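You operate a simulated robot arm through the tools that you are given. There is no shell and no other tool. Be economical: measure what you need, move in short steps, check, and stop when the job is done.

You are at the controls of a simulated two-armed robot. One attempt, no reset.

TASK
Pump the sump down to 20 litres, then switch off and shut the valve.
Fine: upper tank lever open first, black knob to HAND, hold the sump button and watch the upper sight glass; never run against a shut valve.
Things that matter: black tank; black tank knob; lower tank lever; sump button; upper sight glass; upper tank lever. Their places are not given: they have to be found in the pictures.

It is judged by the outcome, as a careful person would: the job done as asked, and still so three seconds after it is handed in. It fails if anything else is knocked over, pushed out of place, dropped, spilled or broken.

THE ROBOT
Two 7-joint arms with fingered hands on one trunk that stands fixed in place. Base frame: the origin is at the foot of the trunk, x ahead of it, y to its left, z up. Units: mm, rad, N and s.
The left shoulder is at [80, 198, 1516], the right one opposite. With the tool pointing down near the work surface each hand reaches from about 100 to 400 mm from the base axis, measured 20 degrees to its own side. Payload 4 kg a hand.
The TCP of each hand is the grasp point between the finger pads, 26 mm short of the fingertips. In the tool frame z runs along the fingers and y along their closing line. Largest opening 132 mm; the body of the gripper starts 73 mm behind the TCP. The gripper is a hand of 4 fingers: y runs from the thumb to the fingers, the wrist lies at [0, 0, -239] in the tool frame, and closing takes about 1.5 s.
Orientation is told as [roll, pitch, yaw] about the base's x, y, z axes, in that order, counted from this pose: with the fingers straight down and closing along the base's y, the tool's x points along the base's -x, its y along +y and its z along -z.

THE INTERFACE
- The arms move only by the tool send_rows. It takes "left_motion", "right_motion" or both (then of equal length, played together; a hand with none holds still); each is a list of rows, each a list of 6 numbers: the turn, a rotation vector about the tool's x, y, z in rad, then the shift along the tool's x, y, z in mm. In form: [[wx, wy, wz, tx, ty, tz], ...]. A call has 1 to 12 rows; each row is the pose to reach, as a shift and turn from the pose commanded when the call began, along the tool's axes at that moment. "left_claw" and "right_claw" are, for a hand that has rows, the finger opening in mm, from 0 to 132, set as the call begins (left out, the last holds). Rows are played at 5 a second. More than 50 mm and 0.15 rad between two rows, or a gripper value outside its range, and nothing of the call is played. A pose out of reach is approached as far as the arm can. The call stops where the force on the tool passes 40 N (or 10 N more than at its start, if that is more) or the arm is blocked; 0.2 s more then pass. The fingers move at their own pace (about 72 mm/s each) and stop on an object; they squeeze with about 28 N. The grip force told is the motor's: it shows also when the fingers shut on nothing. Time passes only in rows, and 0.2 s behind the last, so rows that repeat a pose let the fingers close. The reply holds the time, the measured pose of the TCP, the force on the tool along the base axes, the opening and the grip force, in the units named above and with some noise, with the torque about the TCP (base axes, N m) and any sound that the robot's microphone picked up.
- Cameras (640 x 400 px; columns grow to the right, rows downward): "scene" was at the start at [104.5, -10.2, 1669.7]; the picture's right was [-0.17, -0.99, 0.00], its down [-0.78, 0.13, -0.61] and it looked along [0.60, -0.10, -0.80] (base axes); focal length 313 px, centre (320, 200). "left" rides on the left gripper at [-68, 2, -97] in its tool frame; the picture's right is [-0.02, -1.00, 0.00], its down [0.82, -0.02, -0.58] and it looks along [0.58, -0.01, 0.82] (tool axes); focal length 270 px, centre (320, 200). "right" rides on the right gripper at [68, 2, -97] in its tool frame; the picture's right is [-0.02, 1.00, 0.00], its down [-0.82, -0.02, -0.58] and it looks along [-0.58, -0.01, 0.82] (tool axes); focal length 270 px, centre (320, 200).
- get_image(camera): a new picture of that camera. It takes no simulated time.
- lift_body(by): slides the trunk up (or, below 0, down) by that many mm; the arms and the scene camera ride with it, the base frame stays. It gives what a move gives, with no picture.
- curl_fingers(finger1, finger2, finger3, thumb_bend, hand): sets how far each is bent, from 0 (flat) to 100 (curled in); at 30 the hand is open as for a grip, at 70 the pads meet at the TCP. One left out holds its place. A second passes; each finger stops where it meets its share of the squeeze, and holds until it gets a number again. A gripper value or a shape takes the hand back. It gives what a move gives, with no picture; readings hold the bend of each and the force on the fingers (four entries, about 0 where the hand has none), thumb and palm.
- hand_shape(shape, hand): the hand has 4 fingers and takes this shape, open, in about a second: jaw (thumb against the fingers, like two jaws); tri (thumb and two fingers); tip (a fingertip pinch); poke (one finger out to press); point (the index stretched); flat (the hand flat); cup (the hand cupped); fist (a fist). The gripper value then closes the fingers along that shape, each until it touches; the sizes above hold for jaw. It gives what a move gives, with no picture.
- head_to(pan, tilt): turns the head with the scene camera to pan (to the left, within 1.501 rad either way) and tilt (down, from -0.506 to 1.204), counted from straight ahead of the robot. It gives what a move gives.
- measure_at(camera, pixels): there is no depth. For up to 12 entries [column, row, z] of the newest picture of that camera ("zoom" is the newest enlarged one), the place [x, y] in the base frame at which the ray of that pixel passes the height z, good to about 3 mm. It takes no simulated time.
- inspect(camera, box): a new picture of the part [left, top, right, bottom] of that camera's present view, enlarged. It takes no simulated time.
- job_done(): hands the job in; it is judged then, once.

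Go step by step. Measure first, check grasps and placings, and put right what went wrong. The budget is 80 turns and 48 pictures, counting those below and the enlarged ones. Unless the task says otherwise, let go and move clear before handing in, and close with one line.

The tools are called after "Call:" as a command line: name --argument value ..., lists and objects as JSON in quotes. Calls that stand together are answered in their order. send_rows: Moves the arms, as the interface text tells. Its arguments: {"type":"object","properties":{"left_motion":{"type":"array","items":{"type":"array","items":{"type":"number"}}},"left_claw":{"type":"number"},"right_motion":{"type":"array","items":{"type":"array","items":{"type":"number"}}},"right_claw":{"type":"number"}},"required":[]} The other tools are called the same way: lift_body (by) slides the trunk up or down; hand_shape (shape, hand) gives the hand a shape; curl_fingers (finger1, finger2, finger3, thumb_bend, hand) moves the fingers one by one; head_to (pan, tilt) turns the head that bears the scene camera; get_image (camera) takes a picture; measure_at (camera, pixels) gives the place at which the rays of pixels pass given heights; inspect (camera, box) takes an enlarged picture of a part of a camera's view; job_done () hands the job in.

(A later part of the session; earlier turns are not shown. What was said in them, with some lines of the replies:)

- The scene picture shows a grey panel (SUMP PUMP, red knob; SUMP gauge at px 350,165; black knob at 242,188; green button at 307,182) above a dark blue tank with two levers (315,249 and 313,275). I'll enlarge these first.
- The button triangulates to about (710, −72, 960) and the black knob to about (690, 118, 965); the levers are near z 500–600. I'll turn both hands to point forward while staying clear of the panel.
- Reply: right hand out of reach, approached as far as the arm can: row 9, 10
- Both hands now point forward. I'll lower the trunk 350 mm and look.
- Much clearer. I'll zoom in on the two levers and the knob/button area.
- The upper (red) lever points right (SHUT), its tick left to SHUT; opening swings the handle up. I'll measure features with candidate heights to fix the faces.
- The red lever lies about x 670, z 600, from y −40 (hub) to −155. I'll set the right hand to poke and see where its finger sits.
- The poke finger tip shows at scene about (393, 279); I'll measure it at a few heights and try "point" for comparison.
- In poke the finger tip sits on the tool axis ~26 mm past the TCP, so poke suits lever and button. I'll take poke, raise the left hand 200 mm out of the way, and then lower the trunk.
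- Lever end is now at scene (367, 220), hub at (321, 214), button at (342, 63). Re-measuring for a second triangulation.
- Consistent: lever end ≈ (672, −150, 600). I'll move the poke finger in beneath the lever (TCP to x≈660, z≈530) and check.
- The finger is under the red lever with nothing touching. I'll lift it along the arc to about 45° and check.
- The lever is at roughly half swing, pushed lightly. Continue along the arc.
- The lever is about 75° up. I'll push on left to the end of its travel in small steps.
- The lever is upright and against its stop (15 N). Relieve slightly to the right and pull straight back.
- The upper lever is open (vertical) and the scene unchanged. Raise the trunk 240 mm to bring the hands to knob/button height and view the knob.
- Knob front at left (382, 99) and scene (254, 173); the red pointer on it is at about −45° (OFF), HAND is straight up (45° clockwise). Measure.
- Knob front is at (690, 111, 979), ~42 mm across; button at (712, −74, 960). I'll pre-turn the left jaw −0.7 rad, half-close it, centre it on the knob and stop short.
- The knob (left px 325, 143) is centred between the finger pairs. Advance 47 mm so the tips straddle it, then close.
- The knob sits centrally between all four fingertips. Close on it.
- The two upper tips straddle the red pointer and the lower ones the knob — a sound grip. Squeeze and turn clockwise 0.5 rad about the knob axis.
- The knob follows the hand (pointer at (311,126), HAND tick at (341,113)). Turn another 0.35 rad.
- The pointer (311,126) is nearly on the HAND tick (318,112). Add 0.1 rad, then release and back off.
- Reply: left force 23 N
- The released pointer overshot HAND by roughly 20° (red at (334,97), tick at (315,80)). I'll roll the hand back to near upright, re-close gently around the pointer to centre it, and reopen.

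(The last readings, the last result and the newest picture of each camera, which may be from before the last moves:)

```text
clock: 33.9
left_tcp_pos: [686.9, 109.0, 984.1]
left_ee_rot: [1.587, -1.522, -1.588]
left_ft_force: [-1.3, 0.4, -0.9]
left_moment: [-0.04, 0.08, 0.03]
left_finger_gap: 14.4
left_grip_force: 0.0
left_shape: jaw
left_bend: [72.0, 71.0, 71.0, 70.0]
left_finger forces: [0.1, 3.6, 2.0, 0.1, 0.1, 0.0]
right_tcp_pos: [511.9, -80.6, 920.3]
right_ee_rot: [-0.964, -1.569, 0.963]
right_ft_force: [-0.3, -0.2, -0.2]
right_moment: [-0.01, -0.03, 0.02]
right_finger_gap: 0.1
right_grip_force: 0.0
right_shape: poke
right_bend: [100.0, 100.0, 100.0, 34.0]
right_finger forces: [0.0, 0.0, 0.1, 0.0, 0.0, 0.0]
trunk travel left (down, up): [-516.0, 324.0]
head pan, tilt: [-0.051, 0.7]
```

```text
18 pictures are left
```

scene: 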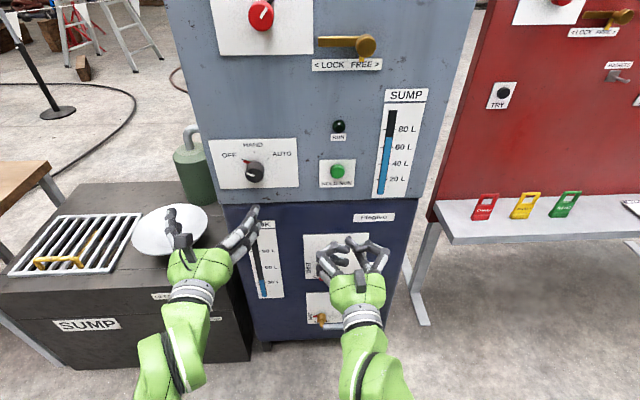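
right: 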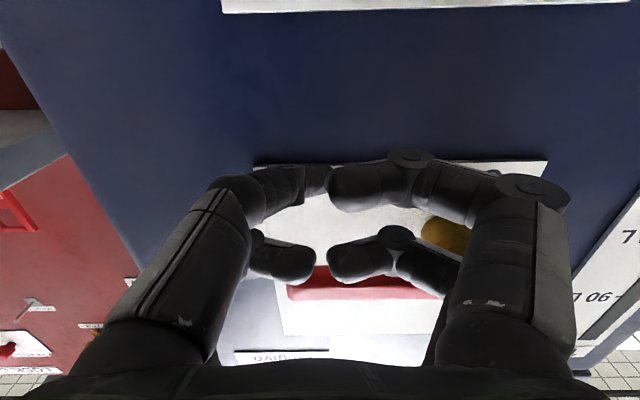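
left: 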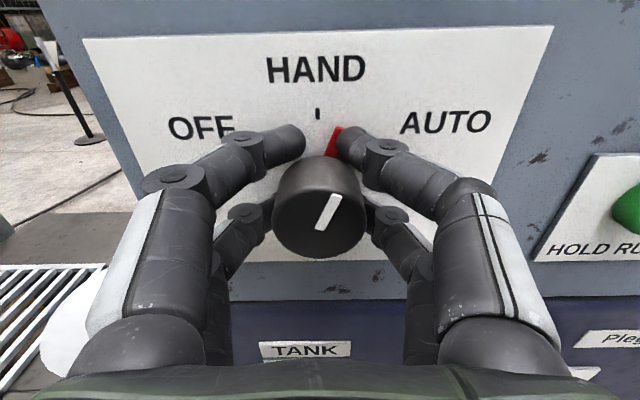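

The right tip leans on the pointer (335,140). Closing fully should push it to centre beneath the HAND tick (317,113).

Call:
send_rows --left_motion '[[0, 0, 0, 0, 0, 0], [0, 0, 0, 0, 0, 0], [0, 0, 0, 0, 0, 0], [0, 0, 0, 0, 0, 0]]' --left_claw 8

Call:
inspect --camera "left" --box '[220, 40, 420, 270]'

```text
clock: 34.9
left_tcp_pos: [688.1, 109.8, 984.0]
left_ee_rot: [1.582, -1.522, -1.582]
left_ft_force: [8.5, 1.1, 0.1]
left_moment: [0.0, -0.01, -0.07]
left_finger_gap: 4.3
left_grip_force: 27.6
left_shape: jaw
left_bend: [70.0, 72.0, 72.0, 72.0]
left_finger forces: [0.0, 26.2, 31.3, 0.0, 0.0, 0.0]
right_tcp_pos: [513.1, -82.0, 919.1]
right_ee_rot: [-0.57, -1.567, 0.569]
right_ft_force: [-0.5, 0.4, 0.0]
right_moment: [-0.04, 0.03, -0.04]
right_finger_gap: 0.1
right_grip_force: 0.1
right_shape: poke
right_bend: [100.0, 100.0, 100.0, 34.0]
right_finger forces: [0.0, 0.0, 0.0, 0.0, 0.0, 0.0]
trunk travel left (down, up): [-516.0, 324.0]
head pan, tilt: [-0.051, 0.7]
```

```text
1.74 times, centred on (320, 155) of left
```

zoom: 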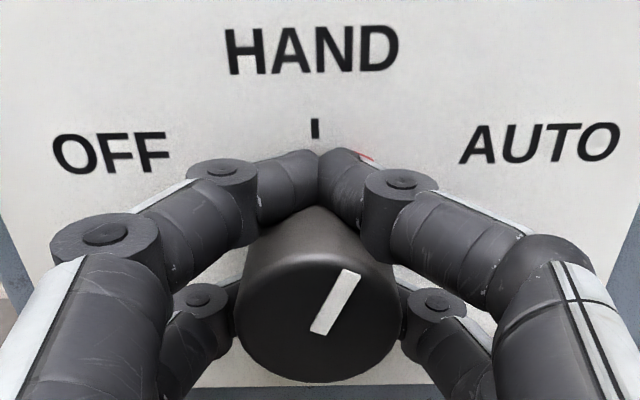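

The tips shut past the pointer, but the lower pair grips the knob; its white mark is ~21° clockwise of HAND. Turn the gripped knob −0.37 rad and look.

Call:
send_rows --left_motion '[[0, 0, -0.1, 0, 0.4, 0], [0, 0, -0.2, 0, 0.8, 0], [0, 0, -0.3, 0, 1.2, 0], [0, 0, -0.37, 0, 1.5, 0], [0, 0, -0.37, 0, 1.5, 0]]'

Call:
inspect --camera "left" --box '[220, 40, 420, 270]'

```text
clock: 36.1
left_tcp_pos: [688.4, 110.5, 983.9]
left_ee_rot: [-1.578, -1.249, 1.576]
left_ft_force: [19.5, 2.7, 10.0]
left_moment: [0.03, -0.27, -0.02]
left_finger_gap: 4.3
left_grip_force: 28.2
left_shape: jaw
left_bend: [70.0, 72.0, 72.0, 72.0]
left_finger forces: [0.1, 24.2, 30.8, 0.0, 0.0, 0.0]
right_tcp_pos: [513.2, -81.5, 919.0]
right_ee_rot: [-0.463, -1.568, 0.465]
right_ft_force: [-0.3, -0.3, 0.1]
right_moment: [-0.02, 0.02, 0.0]
right_finger_gap: 0.0
right_grip_force: 0.0
right_shape: poke
right_bend: [100.0, 100.0, 100.0, 34.0]
right_finger forces: [0.1, 0.0, 0.0, 0.0, 0.0, 0.1]
trunk travel left (down, up): [-516.0, 324.0]
head pan, tilt: [-0.051, 0.7]
```

```text
1.74 times, centred on (320, 155) of left
```

zoom: 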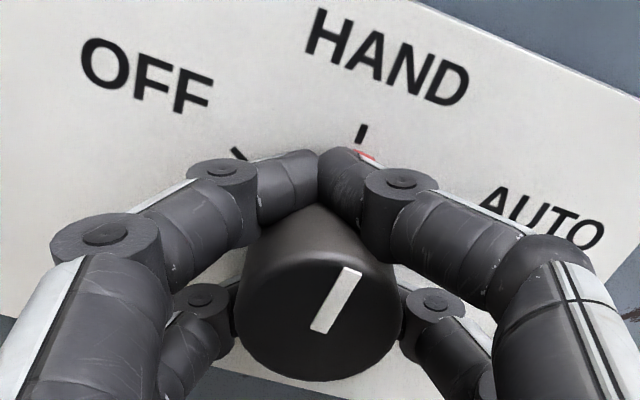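

The knob moved with the hand; the red tip (367,155) now sits nearly under the HAND tick (361,133). A touch more (−0.06), then open gently in place.

Call:
send_rows --left_motion '[[0, 0, -0.06, 0, 0, 0], [0, 0, -0.06, 0, 0, 0]]'

Call:
send_rows --left_motion '[[0, 0, 0, 0, 0, 0], [0, 0, 0, 0, 0, 0], [0, 0, 0, 0, 0, 0], [0, 0, 0, 0, 0, 0], [0, 0, 0, 0, 0, 0]]' --left_claw 80

Call:
inspect --camera "left" --box '[220, 40, 420, 270]'

```text
clock: 36.7
left_tcp_pos: [689.3, 111.2, 984.0]
left_ee_rot: [-1.575, -1.187, 1.574]
left_ft_force: [27.6, 2.1, 13.6]
left_moment: [0.0, -0.41, 0.04]
left_finger_gap: 3.9
left_grip_force: 28.3
left_shape: jaw
left_bend: [70.0, 72.0, 71.0, 72.0]
left_finger forces: [0.0, 22.7, 28.4, 0.1, 0.0, 0.1]
right_tcp_pos: [514.2, -81.8, 919.3]
right_ee_rot: [-0.425, -1.566, 0.424]
right_ft_force: [0.1, 0.6, -0.2]
right_moment: [-0.02, -0.02, 0.01]
right_finger_gap: 0.0
right_grip_force: 0.0
right_shape: poke
right_bend: [100.0, 100.0, 100.0, 34.0]
right_finger forces: [0.1, 0.0, 0.1, 0.1, 0.1, 0.0]
trunk travel left (down, up): [-516.0, 324.0]
head pan, tilt: [-0.051, 0.7]
```

```text
clock: 37.9
left_tcp_pos: [686.0, 111.5, 983.6]
left_ee_rot: [-1.573, -1.189, 1.572]
left_ft_force: [-0.3, -0.3, -0.4]
left_moment: [-0.02, 0.01, -0.03]
left_finger_gap: 79.5
left_grip_force: 0.0
left_shape: jaw
left_bend: [71.0, 71.0, 71.0, 70.0]
left_finger forces: [0.0, 0.0, 0.1, 0.0, 0.0, 0.0]
right_tcp_pos: [511.5, -83.6, 919.9]
right_ee_rot: [-0.897, -1.569, 0.897]
right_ft_force: [-0.3, -0.6, 0.0]
right_moment: [0.03, 0.01, -0.01]
right_finger_gap: 0.0
right_grip_force: 0.1
right_shape: poke
right_bend: [100.0, 100.0, 100.0, 34.0]
right_finger forces: [0.0, 0.1, 0.0, 0.0, 0.0, 0.1]
trunk travel left (down, up): [-516.0, 324.0]
head pan, tilt: [-0.051, 0.7]
```

```text
1.74 times, centred on (320, 155) of left
```

zoom: 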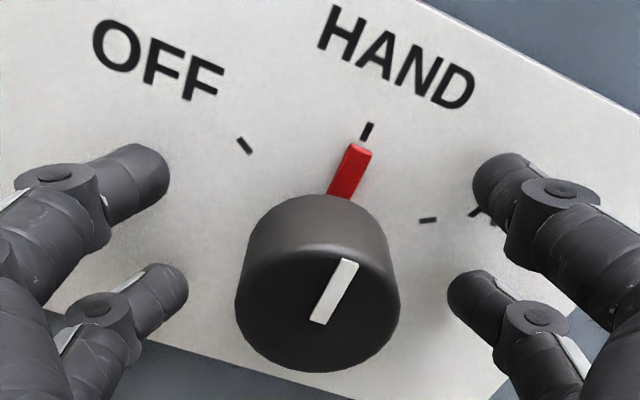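

The red pointer is right on HAND. Back the left hand off and bring the right poke finger up to the button, stopping ~20 mm short.

Call:
send_rows --left_motion '[[0, 0, 0, 0, 0, -20], [0, 0, 0, 0, 0, -50], [0, 0, 0, 0, 0, -80], [0, 0, 0, 0, 0, -110], [0, 0, 0, 0, 0, -140], [0, 0, 0, 0, 0, -140]]' --right_motion '[[0, 0, 0, -20, 4, 0], [0, 0, 0, -40, 8, 10], [0, 0, 0, -40, 8, 50], [0, 0, 0, -40, 8, 90], [0, 0, 0, -40, 8, 125], [0, 0, 0, -40, 8, 153]]'

Call:
inspect --camera "scene" --box '[220, 80, 440, 230]'

```text
clock: 39.3
left_tcp_pos: [544.9, 108.9, 982.5]
left_ee_rot: [-1.572, -1.19, 1.568]
left_ft_force: [-1.2, 0.0, -0.3]
left_moment: [0.03, 0.0, 0.03]
left_finger_gap: 79.8
left_grip_force: 0.1
left_shape: jaw
left_bend: [71.0, 71.0, 71.0, 70.0]
left_finger forces: [0.1, 0.1, 0.1, 0.0, 0.0, 0.1]
right_tcp_pos: [666.5, -71.6, 957.2]
right_ee_rot: [-0.548, -1.566, 0.548]
right_ft_force: [0.1, -0.3, -0.4]
right_moment: [0.01, -0.03, 0.01]
right_finger_gap: 0.0
right_grip_force: 0.0
right_shape: poke
right_bend: [100.0, 100.0, 100.0, 34.0]
right_finger forces: [0.0, 0.0, 0.0, 0.1, 0.0, 0.0]
trunk travel left (down, up): [-516.0, 324.0]
head pan, tilt: [-0.051, 0.7]
```

```text
2.67 times, centred on (330, 155) of scene
```

zoom: 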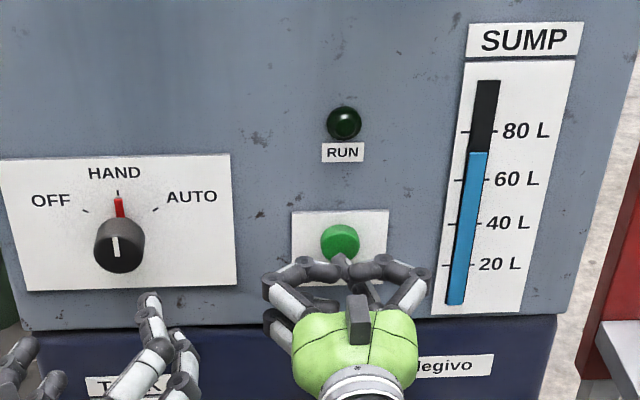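

The fingertip (343,262) is lined up with the green button; the sump reads ~72 L. Press forward in small steps.

Call:
send_rows --right_motion '[[0, 0, 0, -2, 0, 12], [0, 0, 0, -2, 0, 18], [0, 0, 0, -2, 0, 22], [0, 0, 0, -2, 0, 25]]'

Call:
inspect --camera "scene" --box '[220, 80, 440, 230]'

```text
clock: 40.3
left_tcp_pos: [540.2, 107.9, 986.9]
left_ee_rot: [-1.585, -1.191, 1.588]
left_ft_force: [0.6, -0.1, 0.4]
left_moment: [0.0, 0.0, 0.0]
left_finger_gap: 79.7
left_grip_force: 0.0
left_shape: jaw
left_bend: [71.0, 71.0, 71.0, 70.0]
left_finger forces: [0.0, 0.0, 0.1, 0.1, 0.0, 0.0]
right_tcp_pos: [685.6, -74.9, 963.3]
right_ee_rot: [-2.515, -1.572, 2.516]
right_ft_force: [-32.4, -4.6, -8.2]
right_moment: [-0.05, 0.31, 0.01]
right_finger_gap: 0.0
right_grip_force: 0.1
right_shape: poke
right_bend: [100.0, 100.0, 100.0, 36.0]
right_finger forces: [0.0, 0.0, 0.0, 0.0, 32.1, 0.0]
trunk travel left (down, up): [-516.0, 324.0]
head pan, tilt: [-0.051, 0.7]
heard: click
```

```text
2.67 times, centred on (330, 155) of scene
```

zoom: 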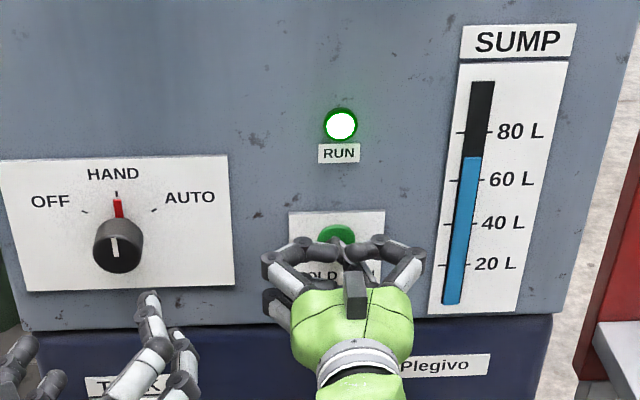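

Click, the RUN lamp is lit, and the level is starting down (now ~70 L). Hold for 1.4 s to learn the rate.

Call:
send_rows --right_motion '[[0, 0, 0, 0, 0, -0.5], [0, 0, 0, 0, 0, -0.5], [0, 0, 0, 0, 0, -0.5], [0, 0, 0, 0, 0, -0.5], [0, 0, 0, 0, 0, -0.5], [0, 0, 0, 0, 0, -0.5]]'

Call:
inspect --camera "scene" --box '[220, 80, 440, 230]'

```text
clock: 41.7
left_tcp_pos: [540.2, 108.9, 984.9]
left_ee_rot: [-1.586, -1.189, 1.585]
left_ft_force: [0.6, -0.3, 0.1]
left_moment: [0.01, -0.06, 0.03]
left_finger_gap: 79.4
left_grip_force: 0.0
left_shape: jaw
left_bend: [71.0, 71.0, 71.0, 70.0]
left_finger forces: [0.1, 0.1, 0.0, 0.0, 0.0, 0.1]
right_tcp_pos: [685.6, -73.1, 966.0]
right_ee_rot: [-2.797, -1.565, 2.8]
right_ft_force: [-26.0, 1.5, -0.2]
right_moment: [-0.01, 0.06, 0.14]
right_finger_gap: 0.1
right_grip_force: 0.1
right_shape: poke
right_bend: [100.0, 100.0, 100.0, 36.0]
right_finger forces: [0.0, 0.0, 0.0, 0.0, 25.7, 0.0]
trunk travel left (down, up): [-516.0, 324.0]
head pan, tilt: [-0.051, 0.7]
```

```text
2.67 times, centred on (330, 155) of scene
```

zoom: 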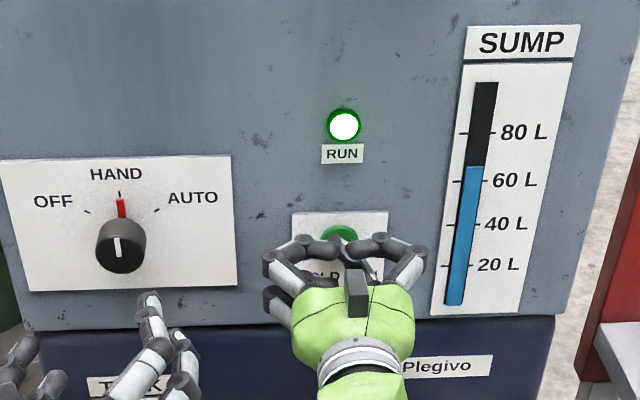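

Level ~66 L, falling about 3 L/s. Hold another 5.2 s, then look.

Call:
send_rows --right_motion '[[0, 0, 0, 0, 0, 0], [0, 0, 0, 0, 0, 0], [0, 0, 0, 0, 0, 0], [0, 0, 0, 0, 0, 0], [0, 0, 0, 0, 0, 0], [0, 0, 0, 0, 0, 0], [0, 0, 0, 0, 0, 0], [0, 0, 0, 0, 0, 0], [0, 0, 0, 0, 0, 0], [0, 0, 0, 0, 0, 0], [0, 0, 0, 0, 0, 0], [0, 0, 0, 0, 0, 0]]'

Call:
send_rows --right_motion '[[0, 0, 0, 0, 0, 0], [0, 0, 0, 0, 0, 0], [0, 0, 0, 0, 0, 0], [0, 0, 0, 0, 0, 0], [0, 0, 0, 0, 0, 0], [0, 0, 0, 0, 0, 0], [0, 0, 0, 0, 0, 0], [0, 0, 0, 0, 0, 0], [0, 0, 0, 0, 0, 0], [0, 0, 0, 0, 0, 0], [0, 0, 0, 0, 0, 0], [0, 0, 0, 0, 0, 0]]'

Call:
inspect --camera "scene" --box '[320, 80, 420, 210]'

```text
clock: 44.3
left_tcp_pos: [541.8, 110.0, 986.6]
left_ee_rot: [-1.586, -1.19, 1.585]
left_ft_force: [0.0, 0.0, 0.9]
left_moment: [0.05, 0.03, 0.01]
left_finger_gap: 79.8
left_grip_force: 0.1
left_shape: jaw
left_bend: [71.0, 71.0, 71.0, 70.0]
left_finger forces: [0.0, 0.1, 0.0, 0.1, 0.0, 0.1]
right_tcp_pos: [685.3, -72.2, 965.7]
right_ee_rot: [-2.681, -1.566, 2.683]
right_ft_force: [-24.0, 2.0, 3.9]
right_moment: [0.0, -0.07, 0.19]
right_finger_gap: 0.3
right_grip_force: 0.0
right_shape: poke
right_bend: [100.0, 100.0, 100.0, 36.0]
right_finger forces: [0.0, 0.0, 0.0, 0.1, 23.5, 0.0]
trunk travel left (down, up): [-516.0, 324.0]
head pan, tilt: [-0.051, 0.7]
```

```text
clock: 46.9
left_tcp_pos: [541.3, 109.0, 985.9]
left_ee_rot: [-1.587, -1.19, 1.585]
left_ft_force: [0.3, 1.3, -0.1]
left_moment: [-0.01, 0.04, 0.01]
left_finger_gap: 79.5
left_grip_force: 0.1
left_shape: jaw
left_bend: [71.0, 71.0, 71.0, 70.0]
left_finger forces: [0.1, 0.0, 0.1, 0.0, 0.1, 0.0]
right_tcp_pos: [685.2, -72.7, 967.2]
right_ee_rot: [-2.668, -1.565, 2.666]
right_ft_force: [-22.0, 3.8, 5.6]
right_moment: [0.03, -0.07, 0.16]
right_finger_gap: 0.0
right_grip_force: 0.1
right_shape: poke
right_bend: [100.0, 100.0, 100.0, 36.0]
right_finger forces: [0.0, 0.0, 0.1, 0.0, 23.1, 0.0]
trunk travel left (down, up): [-516.0, 324.0]
head pan, tilt: [-0.051, 0.7]
```

```text
3.08 times, centred on (370, 145) of scene
```

zoom: 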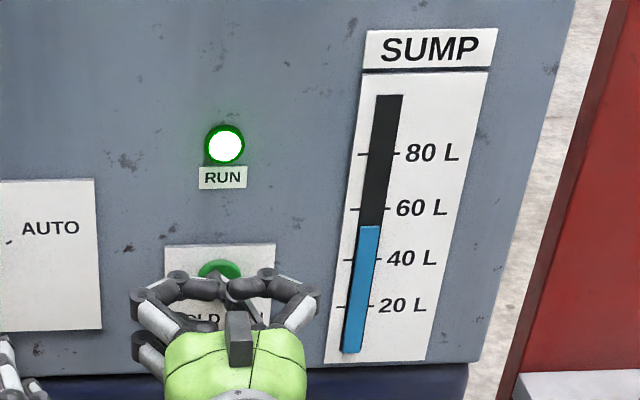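

Level ~53 L, so ~2.5 L/s. Hold another 7.8 s (to ~34 L) and look again.

Call:
send_rows --right_motion '[[0, 0, 0, 0, 0, 0], [0, 0, 0, 0, 0, 0], [0, 0, 0, 0, 0, 0], [0, 0, 0, 0, 0, 0], [0, 0, 0, 0, 0, 0], [0, 0, 0, 0, 0, 0], [0, 0, 0, 0, 0, 0], [0, 0, 0, 0, 0, 0], [0, 0, 0, 0, 0, 0], [0, 0, 0, 0, 0, 0], [0, 0, 0, 0, 0, 0], [0, 0, 0, 0, 0, 0]]'

Call:
send_rows --right_motion '[[0, 0, 0, 0, 0, 0.5], [0, 0, 0, 0, 0, 0.5], [0, 0, 0, 0, 0, 0.5], [0, 0, 0, 0, 0, 0.5], [0, 0, 0, 0, 0, 0.5], [0, 0, 0, 0, 0, 0.5], [0, 0, 0, 0, 0, 0.5], [0, 0, 0, 0, 0, 0.5], [0, 0, 0, 0, 0, 0.5], [0, 0, 0, 0, 0, 0.5], [0, 0, 0, 0, 0, 0.5], [0, 0, 0, 0, 0, 0.5]]'

Call:
send_rows --right_motion '[[0, 0, 0, 0, 0, 0], [0, 0, 0, 0, 0, 0], [0, 0, 0, 0, 0, 0], [0, 0, 0, 0, 0, 0], [0, 0, 0, 0, 0, 0], [0, 0, 0, 0, 0, 0], [0, 0, 0, 0, 0, 0], [0, 0, 0, 0, 0, 0], [0, 0, 0, 0, 0, 0], [0, 0, 0, 0, 0, 0], [0, 0, 0, 0, 0, 0], [0, 0, 0, 0, 0, 0]]'

Call:
inspect --camera "scene" --box '[320, 80, 420, 210]'

```text
clock: 49.5
left_tcp_pos: [541.0, 109.9, 985.3]
left_ee_rot: [-1.585, -1.19, 1.583]
left_ft_force: [-0.8, 0.1, 0.0]
left_moment: [-0.01, 0.02, -0.02]
left_finger_gap: 79.4
left_grip_force: 0.0
left_shape: jaw
left_bend: [71.0, 71.0, 71.0, 70.0]
left_finger forces: [0.0, 0.1, 0.0, 0.0, 0.0, 0.1]
right_tcp_pos: [685.3, -71.5, 966.6]
right_ee_rot: [-2.663, -1.565, 2.663]
right_ft_force: [-22.3, 2.3, 5.5]
right_moment: [0.01, -0.09, 0.17]
right_finger_gap: 0.0
right_grip_force: 0.0
right_shape: poke
right_bend: [100.0, 100.0, 100.0, 36.0]
right_finger forces: [0.0, 0.0, 0.0, 0.1, 23.1, 0.0]
trunk travel left (down, up): [-516.0, 324.0]
head pan, tilt: [-0.051, 0.7]
```

```text
clock: 52.1
left_tcp_pos: [540.7, 109.5, 985.2]
left_ee_rot: [-1.588, -1.189, 1.587]
left_ft_force: [-0.2, -0.9, 0.0]
left_moment: [-0.02, 0.0, 0.01]
left_finger_gap: 79.6
left_grip_force: 0.0
left_shape: jaw
left_bend: [71.0, 71.0, 71.0, 70.0]
left_finger forces: [0.0, 0.0, 0.0, 0.0, 0.1, 0.1]
right_tcp_pos: [684.5, -74.2, 965.2]
right_ee_rot: [-2.593, -1.567, 2.593]
right_ft_force: [-25.7, 3.7, 3.6]
right_moment: [0.04, -0.05, 0.25]
right_finger_gap: 0.1
right_grip_force: 0.1
right_shape: poke
right_bend: [100.0, 100.0, 100.0, 36.0]
right_finger forces: [0.1, 0.0, 0.1, 0.1, 25.5, 0.1]
trunk travel left (down, up): [-516.0, 324.0]
head pan, tilt: [-0.051, 0.7]
```

```text
clock: 54.7
left_tcp_pos: [540.6, 109.7, 985.4]
left_ee_rot: [-1.586, -1.189, 1.585]
left_ft_force: [0.0, 0.8, 0.7]
left_moment: [-0.02, -0.01, -0.04]
left_finger_gap: 79.6
left_grip_force: 0.1
left_shape: jaw
left_bend: [71.0, 71.0, 71.0, 70.0]
left_finger forces: [0.0, 0.0, 0.1, 0.0, 0.1, 0.0]
right_tcp_pos: [685.4, -72.0, 965.4]
right_ee_rot: [-2.598, -1.566, 2.597]
right_ft_force: [-25.7, 4.3, 2.7]
right_moment: [0.03, -0.05, 0.24]
right_finger_gap: 0.2
right_grip_force: 0.1
right_shape: poke
right_bend: [100.0, 100.0, 100.0, 36.0]
right_finger forces: [0.0, 0.1, 0.1, 0.1, 25.7, 0.0]
trunk travel left (down, up): [-516.0, 324.0]
head pan, tilt: [-0.051, 0.7]
```

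```text
3.08 times, centred on (370, 145) of scene
```

zoom: 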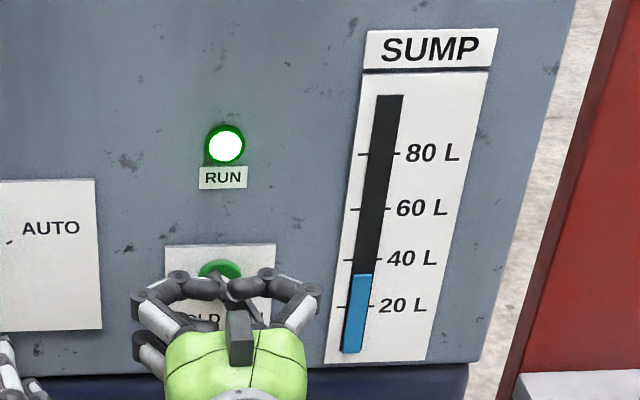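

Level ~34 L. Hold 4.4 s more (to ~23 L) and look closely.

Call:
send_rows --right_motion '[[0, 0, 0, 0, 0, 0], [0, 0, 0, 0, 0, 0], [0, 0, 0, 0, 0, 0], [0, 0, 0, 0, 0, 0], [0, 0, 0, 0, 0, 0], [0, 0, 0, 0, 0, 0], [0, 0, 0, 0, 0, 0], [0, 0, 0, 0, 0, 0], [0, 0, 0, 0, 0, 0], [0, 0, 0, 0, 0, 0], [0, 0, 0, 0, 0, 0], [0, 0, 0, 0, 0, 0]]'

Call:
send_rows --right_motion '[[0, 0, 0, 0, 0, 0], [0, 0, 0, 0, 0, 0], [0, 0, 0, 0, 0, 0], [0, 0, 0, 0, 0, 0], [0, 0, 0, 0, 0, 0], [0, 0, 0, 0, 0, 0], [0, 0, 0, 0, 0, 0], [0, 0, 0, 0, 0, 0]]'

Call:
inspect --camera "scene" --box '[340, 130, 420, 200]'

```text
clock: 57.3
left_tcp_pos: [540.8, 109.9, 985.8]
left_ee_rot: [-1.585, -1.189, 1.589]
left_ft_force: [0.4, 0.4, -0.4]
left_moment: [0.0, 0.02, -0.03]
left_finger_gap: 79.8
left_grip_force: 0.0
left_shape: jaw
left_bend: [71.0, 71.0, 71.0, 70.0]
left_finger forces: [0.0, 0.0, 0.0, 0.0, 0.0, 0.0]
right_tcp_pos: [684.9, -72.6, 966.3]
right_ee_rot: [-2.599, -1.565, 2.602]
right_ft_force: [-26.0, 3.0, 2.5]
right_moment: [0.04, -0.02, 0.23]
right_finger_gap: 0.2
right_grip_force: 0.1
right_shape: poke
right_bend: [100.0, 100.0, 100.0, 36.0]
right_finger forces: [0.1, 0.0, 0.0, 0.0, 25.9, 0.0]
trunk travel left (down, up): [-516.0, 324.0]
head pan, tilt: [-0.051, 0.7]
```

```text
clock: 59.1
left_tcp_pos: [541.1, 109.1, 985.5]
left_ee_rot: [-1.587, -1.188, 1.587]
left_ft_force: [-0.8, 0.0, -0.3]
left_moment: [0.0, -0.02, 0.01]
left_finger_gap: 79.6
left_grip_force: 0.1
left_shape: jaw
left_bend: [71.0, 71.0, 71.0, 70.0]
left_finger forces: [0.1, 0.0, 0.0, 0.0, 0.0, 0.0]
right_tcp_pos: [685.3, -73.0, 965.7]
right_ee_rot: [-2.598, -1.566, 2.598]
right_ft_force: [-25.8, 4.0, 2.2]
right_moment: [0.05, -0.04, 0.22]
right_finger_gap: 0.1
right_grip_force: 0.2
right_shape: poke
right_bend: [100.0, 100.0, 100.0, 36.0]
right_finger forces: [0.1, 0.0, 0.1, 0.0, 25.9, 0.0]
trunk travel left (down, up): [-516.0, 324.0]
head pan, tilt: [-0.051, 0.7]
```

```text
5.71 times, centred on (380, 165) of scene
```

zoom: 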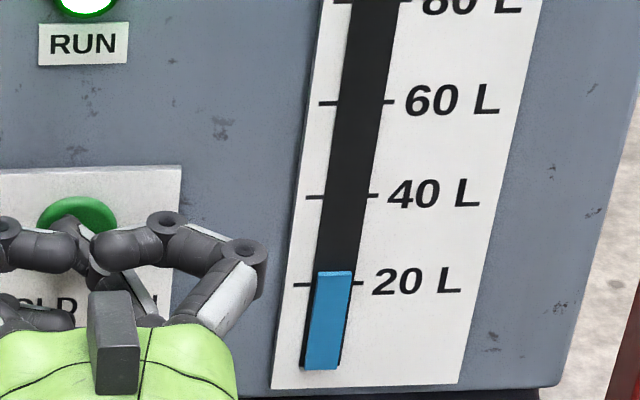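

Level top (271) vs 20 L tick (284): ~23 L. Hold 1.0 s more and release in the same call.

Call:
send_rows --right_motion '[[0, 0, 0, 0, 0, 0], [0, 0, 0, 0, 0, 0], [0, 0, 0, 0, 0, 0], [0, 0, 0, 0, 0, 0], [0, 0, 0, 0, 0, 0], [0, 0, 0, 0, 0, -25], [0, 0, 0, 0, 0, -25]]'

Call:
inspect --camera "scene" --box '[340, 130, 420, 200]'

```text
clock: 60.7
left_tcp_pos: [544.1, 109.6, 982.5]
left_ee_rot: [-1.577, -1.191, 1.576]
left_ft_force: [-0.2, 0.4, 0.1]
left_moment: [0.03, -0.02, -0.03]
left_finger_gap: 79.9
left_grip_force: 0.1
left_shape: jaw
left_bend: [71.0, 71.0, 71.0, 70.0]
left_finger forces: [0.0, 0.0, 0.1, 0.1, 0.0, 0.1]
right_tcp_pos: [664.2, -73.9, 962.1]
right_ee_rot: [-1.187, -1.567, 1.187]
right_ft_force: [0.1, 0.0, -0.1]
right_moment: [-0.03, 0.01, -0.01]
right_finger_gap: 0.1
right_grip_force: 0.0
right_shape: poke
right_bend: [100.0, 100.0, 100.0, 34.0]
right_finger forces: [0.0, 0.0, 0.0, 0.1, 0.0, 0.0]
trunk travel left (down, up): [-516.0, 324.0]
head pan, tilt: [-0.051, 0.7]
```

```text
5.71 times, centred on (380, 165) of scene
```

zoom: 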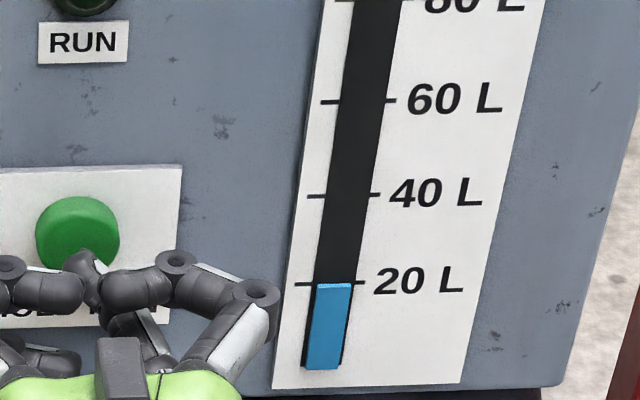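

Exactly at 20 L and the RUN lamp is off. Now the right hand retreats and the left returns to the knob in the same posture as before, and closes.

Call:
send_rows --left_motion '[[0, 0, 0, 0, 0, 30], [0, 0, 0, 0, 0, 60], [0, 0, 0, 0, 0, 90], [0, 0, 0, 0, 0, 115], [0, 0, 0, 0, 0, 138], [0, 0, 0, 0, 0, 138]]' --right_motion '[[0, 0, 0, 0, 0, -25], [0, 0, 0, 0, 0, -50], [0, 0, 0, 0, 0, -75], [0, 0, 0, 0, 0, -100], [0, 0, 0, 0, 0, -130], [0, 0, 0, 0, 0, -150]]'

Call:
send_rows --left_motion '[[0, 0, 0, 0, 0, 0], [0, 0, 0, 0, 0, 0], [0, 0, 0, 0, 0, 0], [0, 0, 0, 0, 0, 0], [0, 0, 0, 0, 0, 0], [0, 0, 0, 0, 0, 0], [0, 0, 0, 0, 0, 0], [0, 0, 0, 0, 0, 0]]' --left_claw 8

Call:
inspect --camera "left" --box '[200, 30, 440, 270]'

```text
clock: 62.1
left_tcp_pos: [684.0, 110.7, 984.7]
left_ee_rot: [-1.575, -1.189, 1.576]
left_ft_force: [-0.1, 0.5, -0.3]
left_moment: [0.01, -0.01, -0.05]
left_finger_gap: 79.8
left_grip_force: 0.0
left_shape: jaw
left_bend: [71.0, 71.0, 71.0, 70.0]
left_finger forces: [0.0, 0.0, 0.0, 0.0, 0.1, 0.0]
right_tcp_pos: [514.0, -75.8, 961.3]
right_ee_rot: [-1.043, -1.569, 1.043]
right_ft_force: [0.2, -0.6, 0.5]
right_moment: [0.05, 0.02, 0.01]
right_finger_gap: 0.0
right_grip_force: 0.0
right_shape: poke
right_bend: [100.0, 100.0, 100.0, 34.0]
right_finger forces: [0.0, 0.0, 0.0, 0.1, 0.0, 0.0]
trunk travel left (down, up): [-516.0, 324.0]
head pan, tilt: [-0.051, 0.7]
```

```text
clock: 63.9
left_tcp_pos: [684.7, 109.8, 982.7]
left_ee_rot: [-1.574, -1.19, 1.573]
left_ft_force: [22.4, 3.5, 9.2]
left_moment: [0.01, -0.16, -0.1]
left_finger_gap: 7.7
left_grip_force: 28.5
left_shape: jaw
left_bend: [72.0, 72.0, 72.0, 72.0]
left_finger forces: [28.4, 26.2, 27.4, 0.0, 25.0, 0.0]
right_tcp_pos: [516.5, -74.6, 959.2]
right_ee_rot: [-0.478, -1.566, 0.479]
right_ft_force: [0.1, -0.5, -0.1]
right_moment: [0.0, 0.01, -0.04]
right_finger_gap: 0.1
right_grip_force: 0.1
right_shape: poke
right_bend: [100.0, 100.0, 100.0, 34.0]
right_finger forces: [0.1, 0.0, 0.1, 0.1, 0.0, 0.1]
trunk travel left (down, up): [-516.0, 324.0]
head pan, tilt: [-0.051, 0.7]
```

```text
1.67 times, centred on (320, 150) of left
```

zoom: 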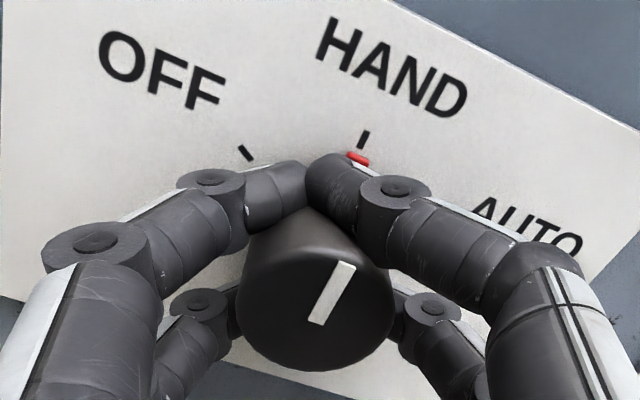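

Firm grip, pointer still at HAND. Turn counter-clockwise 1.0 rad toward OFF.

Call:
send_rows --left_motion '[[0, 0, -0.1, 0, 0.4, 2], [0, 0, -0.2, 0.1, 0.8, 2], [0, 0, -0.3, 0.2, 1.2, 2], [0, 0, -0.4, 0.3, 1.6, 2], [0, 0, -0.5, 0.5, 1.9, 2], [0, 0, -0.6, 0.7, 2.3, 2], [0, 0, -0.7, 1.0, 2.6, 2], [0, 0, -0.8, 1.2, 2.9, 2], [0, 0, -0.9, 1.5, 3.1, 2], [0, 0, -1.0, 1.8, 3.4, 2], [0, 0, -1.0, 1.8, 3.4, 2]]'

Call:
inspect --camera "left" --box '[200, 30, 440, 270]'

```text
clock: 66.3
left_tcp_pos: [686.6, 112.3, 980.3]
left_ee_rot: [-1.572, -0.189, 1.571]
left_ft_force: [9.7, -0.8, 8.1]
left_moment: [-0.04, -0.24, -0.05]
left_finger_gap: 7.4
left_grip_force: 28.1
left_shape: jaw
left_bend: [72.0, 72.0, 72.0, 72.0]
left_finger forces: [24.9, 26.8, 28.3, 0.0, 27.2, 0.0]
right_tcp_pos: [515.5, -75.8, 960.2]
right_ee_rot: [-0.654, -1.569, 0.654]
right_ft_force: [0.5, -0.4, 0.6]
right_moment: [0.06, -0.01, 0.02]
right_finger_gap: 0.1
right_grip_force: 0.1
right_shape: poke
right_bend: [100.0, 100.0, 100.0, 34.0]
right_finger forces: [0.0, 0.1, 0.0, 0.0, 0.0, 0.0]
trunk travel left (down, up): [-516.0, 324.0]
head pan, tilt: [-0.051, 0.7]
```

```text
1.67 times, centred on (320, 150) of left
```

zoom: 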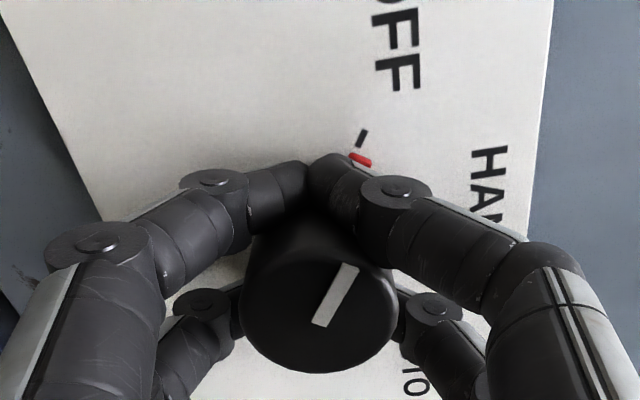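

The pointer is now at the OFF tick (361,158 vs tick 360,137). Add 0.05 rad, open, and back off.

Call:
send_rows --left_motion '[[0, 0, -0.05, 0, 0, 0], [0, 0, -0.05, 0, 0, 0]]'

Call:
send_rows --left_motion '[[0, 0, 0, 0, 0, 0], [0, 0, 0, 0, 0, 0], [0, 0, 0, 0, 0, 0], [0, 0, 0, 0, 0, 0], [0, 0, 0, 0, 0, 0], [0, 0, 0, 0, 0, -25], [0, 0, 0, 0, 0, -60], [0, 0, 0, 0, 0, -100], [0, 0, 0, 0, 0, -140]]' --left_claw 80

Call:
inspect --camera "scene" --box '[200, 100, 420, 240]'

```text
clock: 66.9
left_tcp_pos: [686.8, 111.6, 981.3]
left_ee_rot: [-1.572, -0.14, 1.569]
left_ft_force: [11.4, -0.1, 7.6]
left_moment: [-0.02, -0.28, -0.03]
left_finger_gap: 7.6
left_grip_force: 27.9
left_shape: jaw
left_bend: [72.0, 72.0, 72.0, 72.0]
left_finger forces: [25.5, 26.7, 28.6, 0.1, 27.1, 0.1]
right_tcp_pos: [516.0, -76.2, 961.4]
right_ee_rot: [-0.617, -1.57, 0.616]
right_ft_force: [0.3, -0.1, 0.1]
right_moment: [-0.06, -0.02, 0.01]
right_finger_gap: 0.1
right_grip_force: 0.0
right_shape: poke
right_bend: [100.0, 100.0, 100.0, 34.0]
right_finger forces: [0.0, 0.0, 0.0, 0.0, 0.0, 0.0]
trunk travel left (down, up): [-516.0, 324.0]
head pan, tilt: [-0.051, 0.7]
```

```text
clock: 68.9
left_tcp_pos: [542.4, 111.8, 981.9]
left_ee_rot: [-1.573, -0.14, 1.571]
left_ft_force: [-0.6, 0.3, 0.8]
left_moment: [0.0, -0.01, -0.02]
left_finger_gap: 79.6
left_grip_force: 0.1
left_shape: jaw
left_bend: [71.0, 71.0, 71.0, 70.0]
left_finger forces: [0.0, 0.1, 0.0, 0.0, 0.0, 0.1]
right_tcp_pos: [513.1, -74.3, 961.5]
right_ee_rot: [-1.603, -1.57, 1.601]
right_ft_force: [0.0, 0.2, -0.2]
right_moment: [-0.01, -0.03, 0.01]
right_finger_gap: 0.0
right_grip_force: 0.1
right_shape: poke
right_bend: [100.0, 100.0, 100.0, 34.0]
right_finger forces: [0.1, 0.0, 0.0, 0.1, 0.0, 0.0]
trunk travel left (down, up): [-516.0, 324.0]
head pan, tilt: [-0.051, 0.7]
```

```text
2.86 times, centred on (310, 170) of scene
```

zoom: 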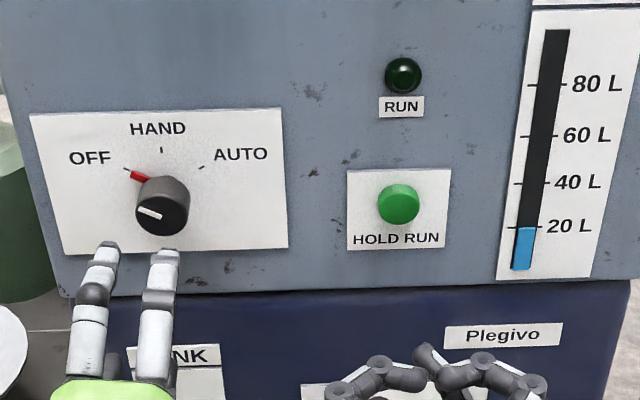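

The pointer is on OFF, RUN lamp off, sump at 20 L. Now lower the trunk 240 mm and bring the right finger to the left side of the upright red lever.

Call:
lift_body --by -240

Call:
send_rows --right_motion '[[0, 0, 0, 12, 25, 0], [0, 0, 0, 24, 50, 0], [0, 0, 0, 33, 72, 10], [0, 0, 0, 33, 72, 50], [0, 0, 0, 33, 72, 90], [0, 0, 0, 33, 72, 125], [0, 0, 0, 33, 72, 147]]'

Call:
inspect --camera "scene" --box '[270, 140, 430, 330]'

```text
clock: 71.4
left_tcp_pos: [543.9, 111.6, 741.6]
left_ee_rot: [-1.573, -0.139, 1.57]
left_ft_force: [0.7, -0.2, 0.0]
left_moment: [-0.01, 0.03, 0.02]
left_finger_gap: 79.5
left_grip_force: 0.1
left_shape: jaw
left_bend: [71.0, 71.0, 71.0, 70.0]
left_finger forces: [0.1, 0.1, 0.0, 0.0, 0.0, 0.0]
right_tcp_pos: [513.6, -75.2, 720.4]
right_ee_rot: [-0.968, -1.569, 0.967]
right_ft_force: [-0.2, 0.9, 0.0]
right_moment: [0.01, -0.02, -0.02]
right_finger_gap: 0.0
right_grip_force: 0.1
right_shape: poke
right_bend: [100.0, 100.0, 100.0, 34.0]
right_finger forces: [0.1, 0.1, 0.0, 0.0, 0.0, 0.1]
trunk travel left (down, up): [-276.0, 564.0]
head pan, tilt: [-0.051, 0.7]
```

```text
clock: 73.0
left_tcp_pos: [543.9, 112.5, 741.9]
left_ee_rot: [-1.573, -0.14, 1.571]
left_ft_force: [0.2, -0.5, -0.1]
left_moment: [-0.01, -0.01, 0.04]
left_finger_gap: 79.6
left_grip_force: 0.0
left_shape: jaw
left_bend: [71.0, 71.0, 71.0, 70.0]
left_finger forces: [0.0, 0.0, 0.0, 0.0, 0.0, 0.0]
right_tcp_pos: [662.5, -5.5, 690.0]
right_ee_rot: [-1.323, -1.569, 1.326]
right_ft_force: [-0.6, 1.2, 0.0]
right_moment: [-0.02, -0.03, -0.02]
right_finger_gap: 0.0
right_grip_force: 0.2
right_shape: poke
right_bend: [100.0, 100.0, 100.0, 35.0]
right_finger forces: [0.1, 0.1, 0.0, 0.0, 1.1, 0.0]
trunk travel left (down, up): [-276.0, 564.0]
head pan, tilt: [-0.051, 0.7]
```

```text
2.11 times, centred on (350, 235) of scene
```

zoom: 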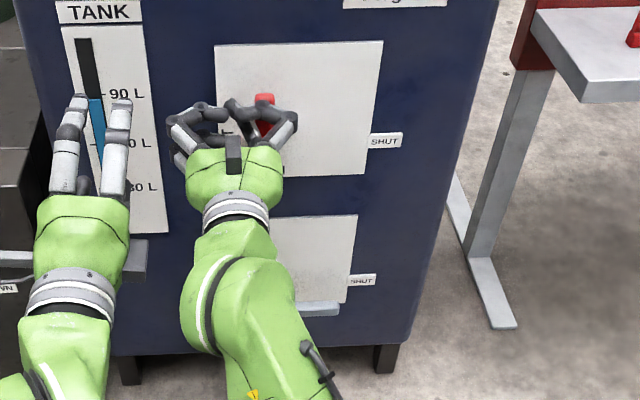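

The finger is left of the lever, clear of everything else (tank ~85 L). Sweep it right and down along the arc to shut.

Call:
send_rows --right_motion '[[0, 0, 0, 3, -14, 0], [0, 0, 0, 3, -26, 0], [0, 0, 0, 3, -37, 0], [0, 0, 0, 4, -49, 0], [0, 0, 0, 6, -60, 0], [0, 0, 0, 11, -71, 0], [0, 0, 0, 16, -80, 0], [0, 0, 0, 23, -90, 0], [0, 0, 0, 30, -98, 0], [0, 0, 0, 39, -105, 0], [0, 0, 0, 49, -111, 0], [0, 0, 0, 60, -116, 0]]'

Call:
send_rows --right_motion '[[0, 0, 0, 6, -2, 0], [0, 0, 0, 11, -3, 0], [0, 0, 0, 16, -3, 0]]'

Call:
inspect --camera "scene" --box '[270, 140, 430, 330]'

```text
clock: 75.6
left_tcp_pos: [543.5, 112.1, 741.9]
left_ee_rot: [-1.573, -0.139, 1.571]
left_ft_force: [0.3, 0.0, -0.1]
left_moment: [-0.01, 0.0, -0.01]
left_finger_gap: 79.8
left_grip_force: 0.0
left_shape: jaw
left_bend: [71.0, 71.0, 71.0, 70.0]
left_finger forces: [0.0, 0.0, 0.1, 0.1, 0.1, 0.0]
right_tcp_pos: [662.6, -119.5, 626.1]
right_ee_rot: [-0.644, -1.568, 0.643]
right_ft_force: [-1.1, 0.6, -0.3]
right_moment: [-0.02, 0.01, 0.04]
right_finger_gap: 0.1
right_grip_force: 0.0
right_shape: poke
right_bend: [100.0, 100.0, 100.0, 35.0]
right_finger forces: [0.0, 0.0, 0.0, 0.1, 0.5, 0.0]
trunk travel left (down, up): [-276.0, 564.0]
head pan, tilt: [-0.051, 0.7]
```

```text
clock: 76.4
left_tcp_pos: [541.1, 112.7, 743.4]
left_ee_rot: [-1.576, -0.14, 1.57]
left_ft_force: [-0.2, -0.1, -0.1]
left_moment: [0.01, 0.02, 0.01]
left_finger_gap: 79.5
left_grip_force: 0.0
left_shape: jaw
left_bend: [71.0, 71.0, 71.0, 70.0]
left_finger forces: [0.0, 0.1, 0.1, 0.0, 0.0, 0.1]
right_tcp_pos: [659.8, -120.7, 622.0]
right_ee_rot: [-2.941, -1.552, 2.942]
right_ft_force: [1.3, 1.6, 34.6]
right_moment: [-0.48, -0.05, 0.04]
right_finger_gap: 0.1
right_grip_force: 0.1
right_shape: poke
right_bend: [100.0, 100.0, 100.0, 34.0]
right_finger forces: [0.0, 0.1, 0.0, 0.0, 30.6, 0.0]
trunk travel left (down, up): [-276.0, 564.0]
head pan, tilt: [-0.051, 0.7]
```

```text
2.11 times, centred on (350, 235) of scene
```

zoom: 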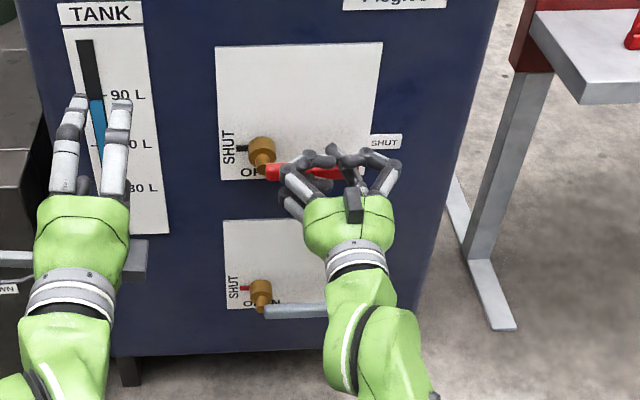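

The red lever is horizontal against its SHUT stop (34 N), tick at SHUT. Relieve upward and pull straight back, both hands clear, then a last look.

Call:
send_rows --right_motion '[[0, 0, 0, -16, 0, 0], [0, 0, 0, -16, 0, -30], [0, 0, 0, -16, 0, -70], [0, 0, 0, -16, 0, -110], [0, 0, 0, -16, -40, -150], [0, 0, 0, -16, -80, -160]]'

Call:
get_image --camera "scene"

Call:
inspect --camera "scene" --box '[180, 0, 440, 310]'

```text
refused: row 5 steps farther than a row can; nothing moved
```

```text
2 pictures are left
```

scene: 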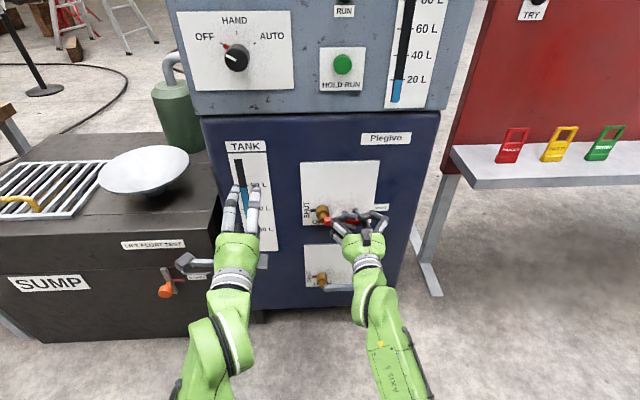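

```text
1.29 times, centred on (310, 155) of scene
```

zoom: 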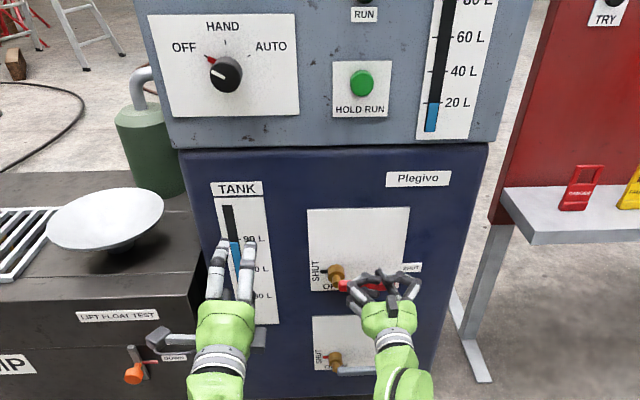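

The row step was too big, so nothing moved. I'll repeat the retreat in smaller steps.

Call:
send_rows --right_motion '[[0, 0, 0, -16, 0, 0], [0, 0, 0, -16, 0, -30], [0, 0, 0, -16, 0, -65], [0, 0, 0, -16, 0, -100], [0, 0, 0, -16, 0, -135], [0, 0, 0, -16, -40, -150], [0, 0, 0, -16, -75, -150]]'

Call:
inspect --camera "scene" --box '[180, 0, 440, 310]'

```text
clock: 78.0
left_tcp_pos: [543.5, 111.4, 742.5]
left_ee_rot: [-1.573, -0.141, 1.57]
left_ft_force: [0.1, -0.8, -0.5]
left_moment: [0.02, 0.01, 0.01]
left_finger_gap: 79.8
left_grip_force: 0.1
left_shape: jaw
left_bend: [71.0, 71.0, 71.0, 70.0]
left_finger forces: [0.0, 0.1, 0.0, 0.1, 0.0, 0.0]
right_tcp_pos: [510.4, -187.6, 630.3]
right_ee_rot: [-1.721, -1.568, 1.718]
right_ft_force: [0.0, 0.6, -0.6]
right_moment: [-0.03, 0.07, -0.01]
right_finger_gap: 0.2
right_grip_force: 0.0
right_shape: poke
right_bend: [100.0, 100.0, 100.0, 34.0]
right_finger forces: [0.0, 0.0, 0.1, 0.0, 0.0, 0.0]
right hand out of reach, approached as far as the arm can: row 7
trunk travel left (down, up): [-276.0, 564.0]
head pan, tilt: [-0.051, 0.7]
```

```text
1.29 times, centred on (310, 155) of scene
```

zoom: 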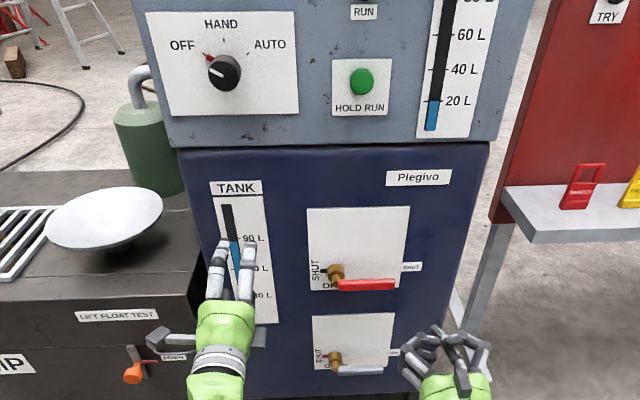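

The final picture shows the knob at OFF, both levers at SHUT, the sump at 20 L, and both hands clear. I'm handing in.

Call:
job_done

```text
The job is handed in.
```

The sump is down to about 20 L on the upper sight glass; the black knob is back at OFF, the upper tank lever is shut, and both hands are clear.
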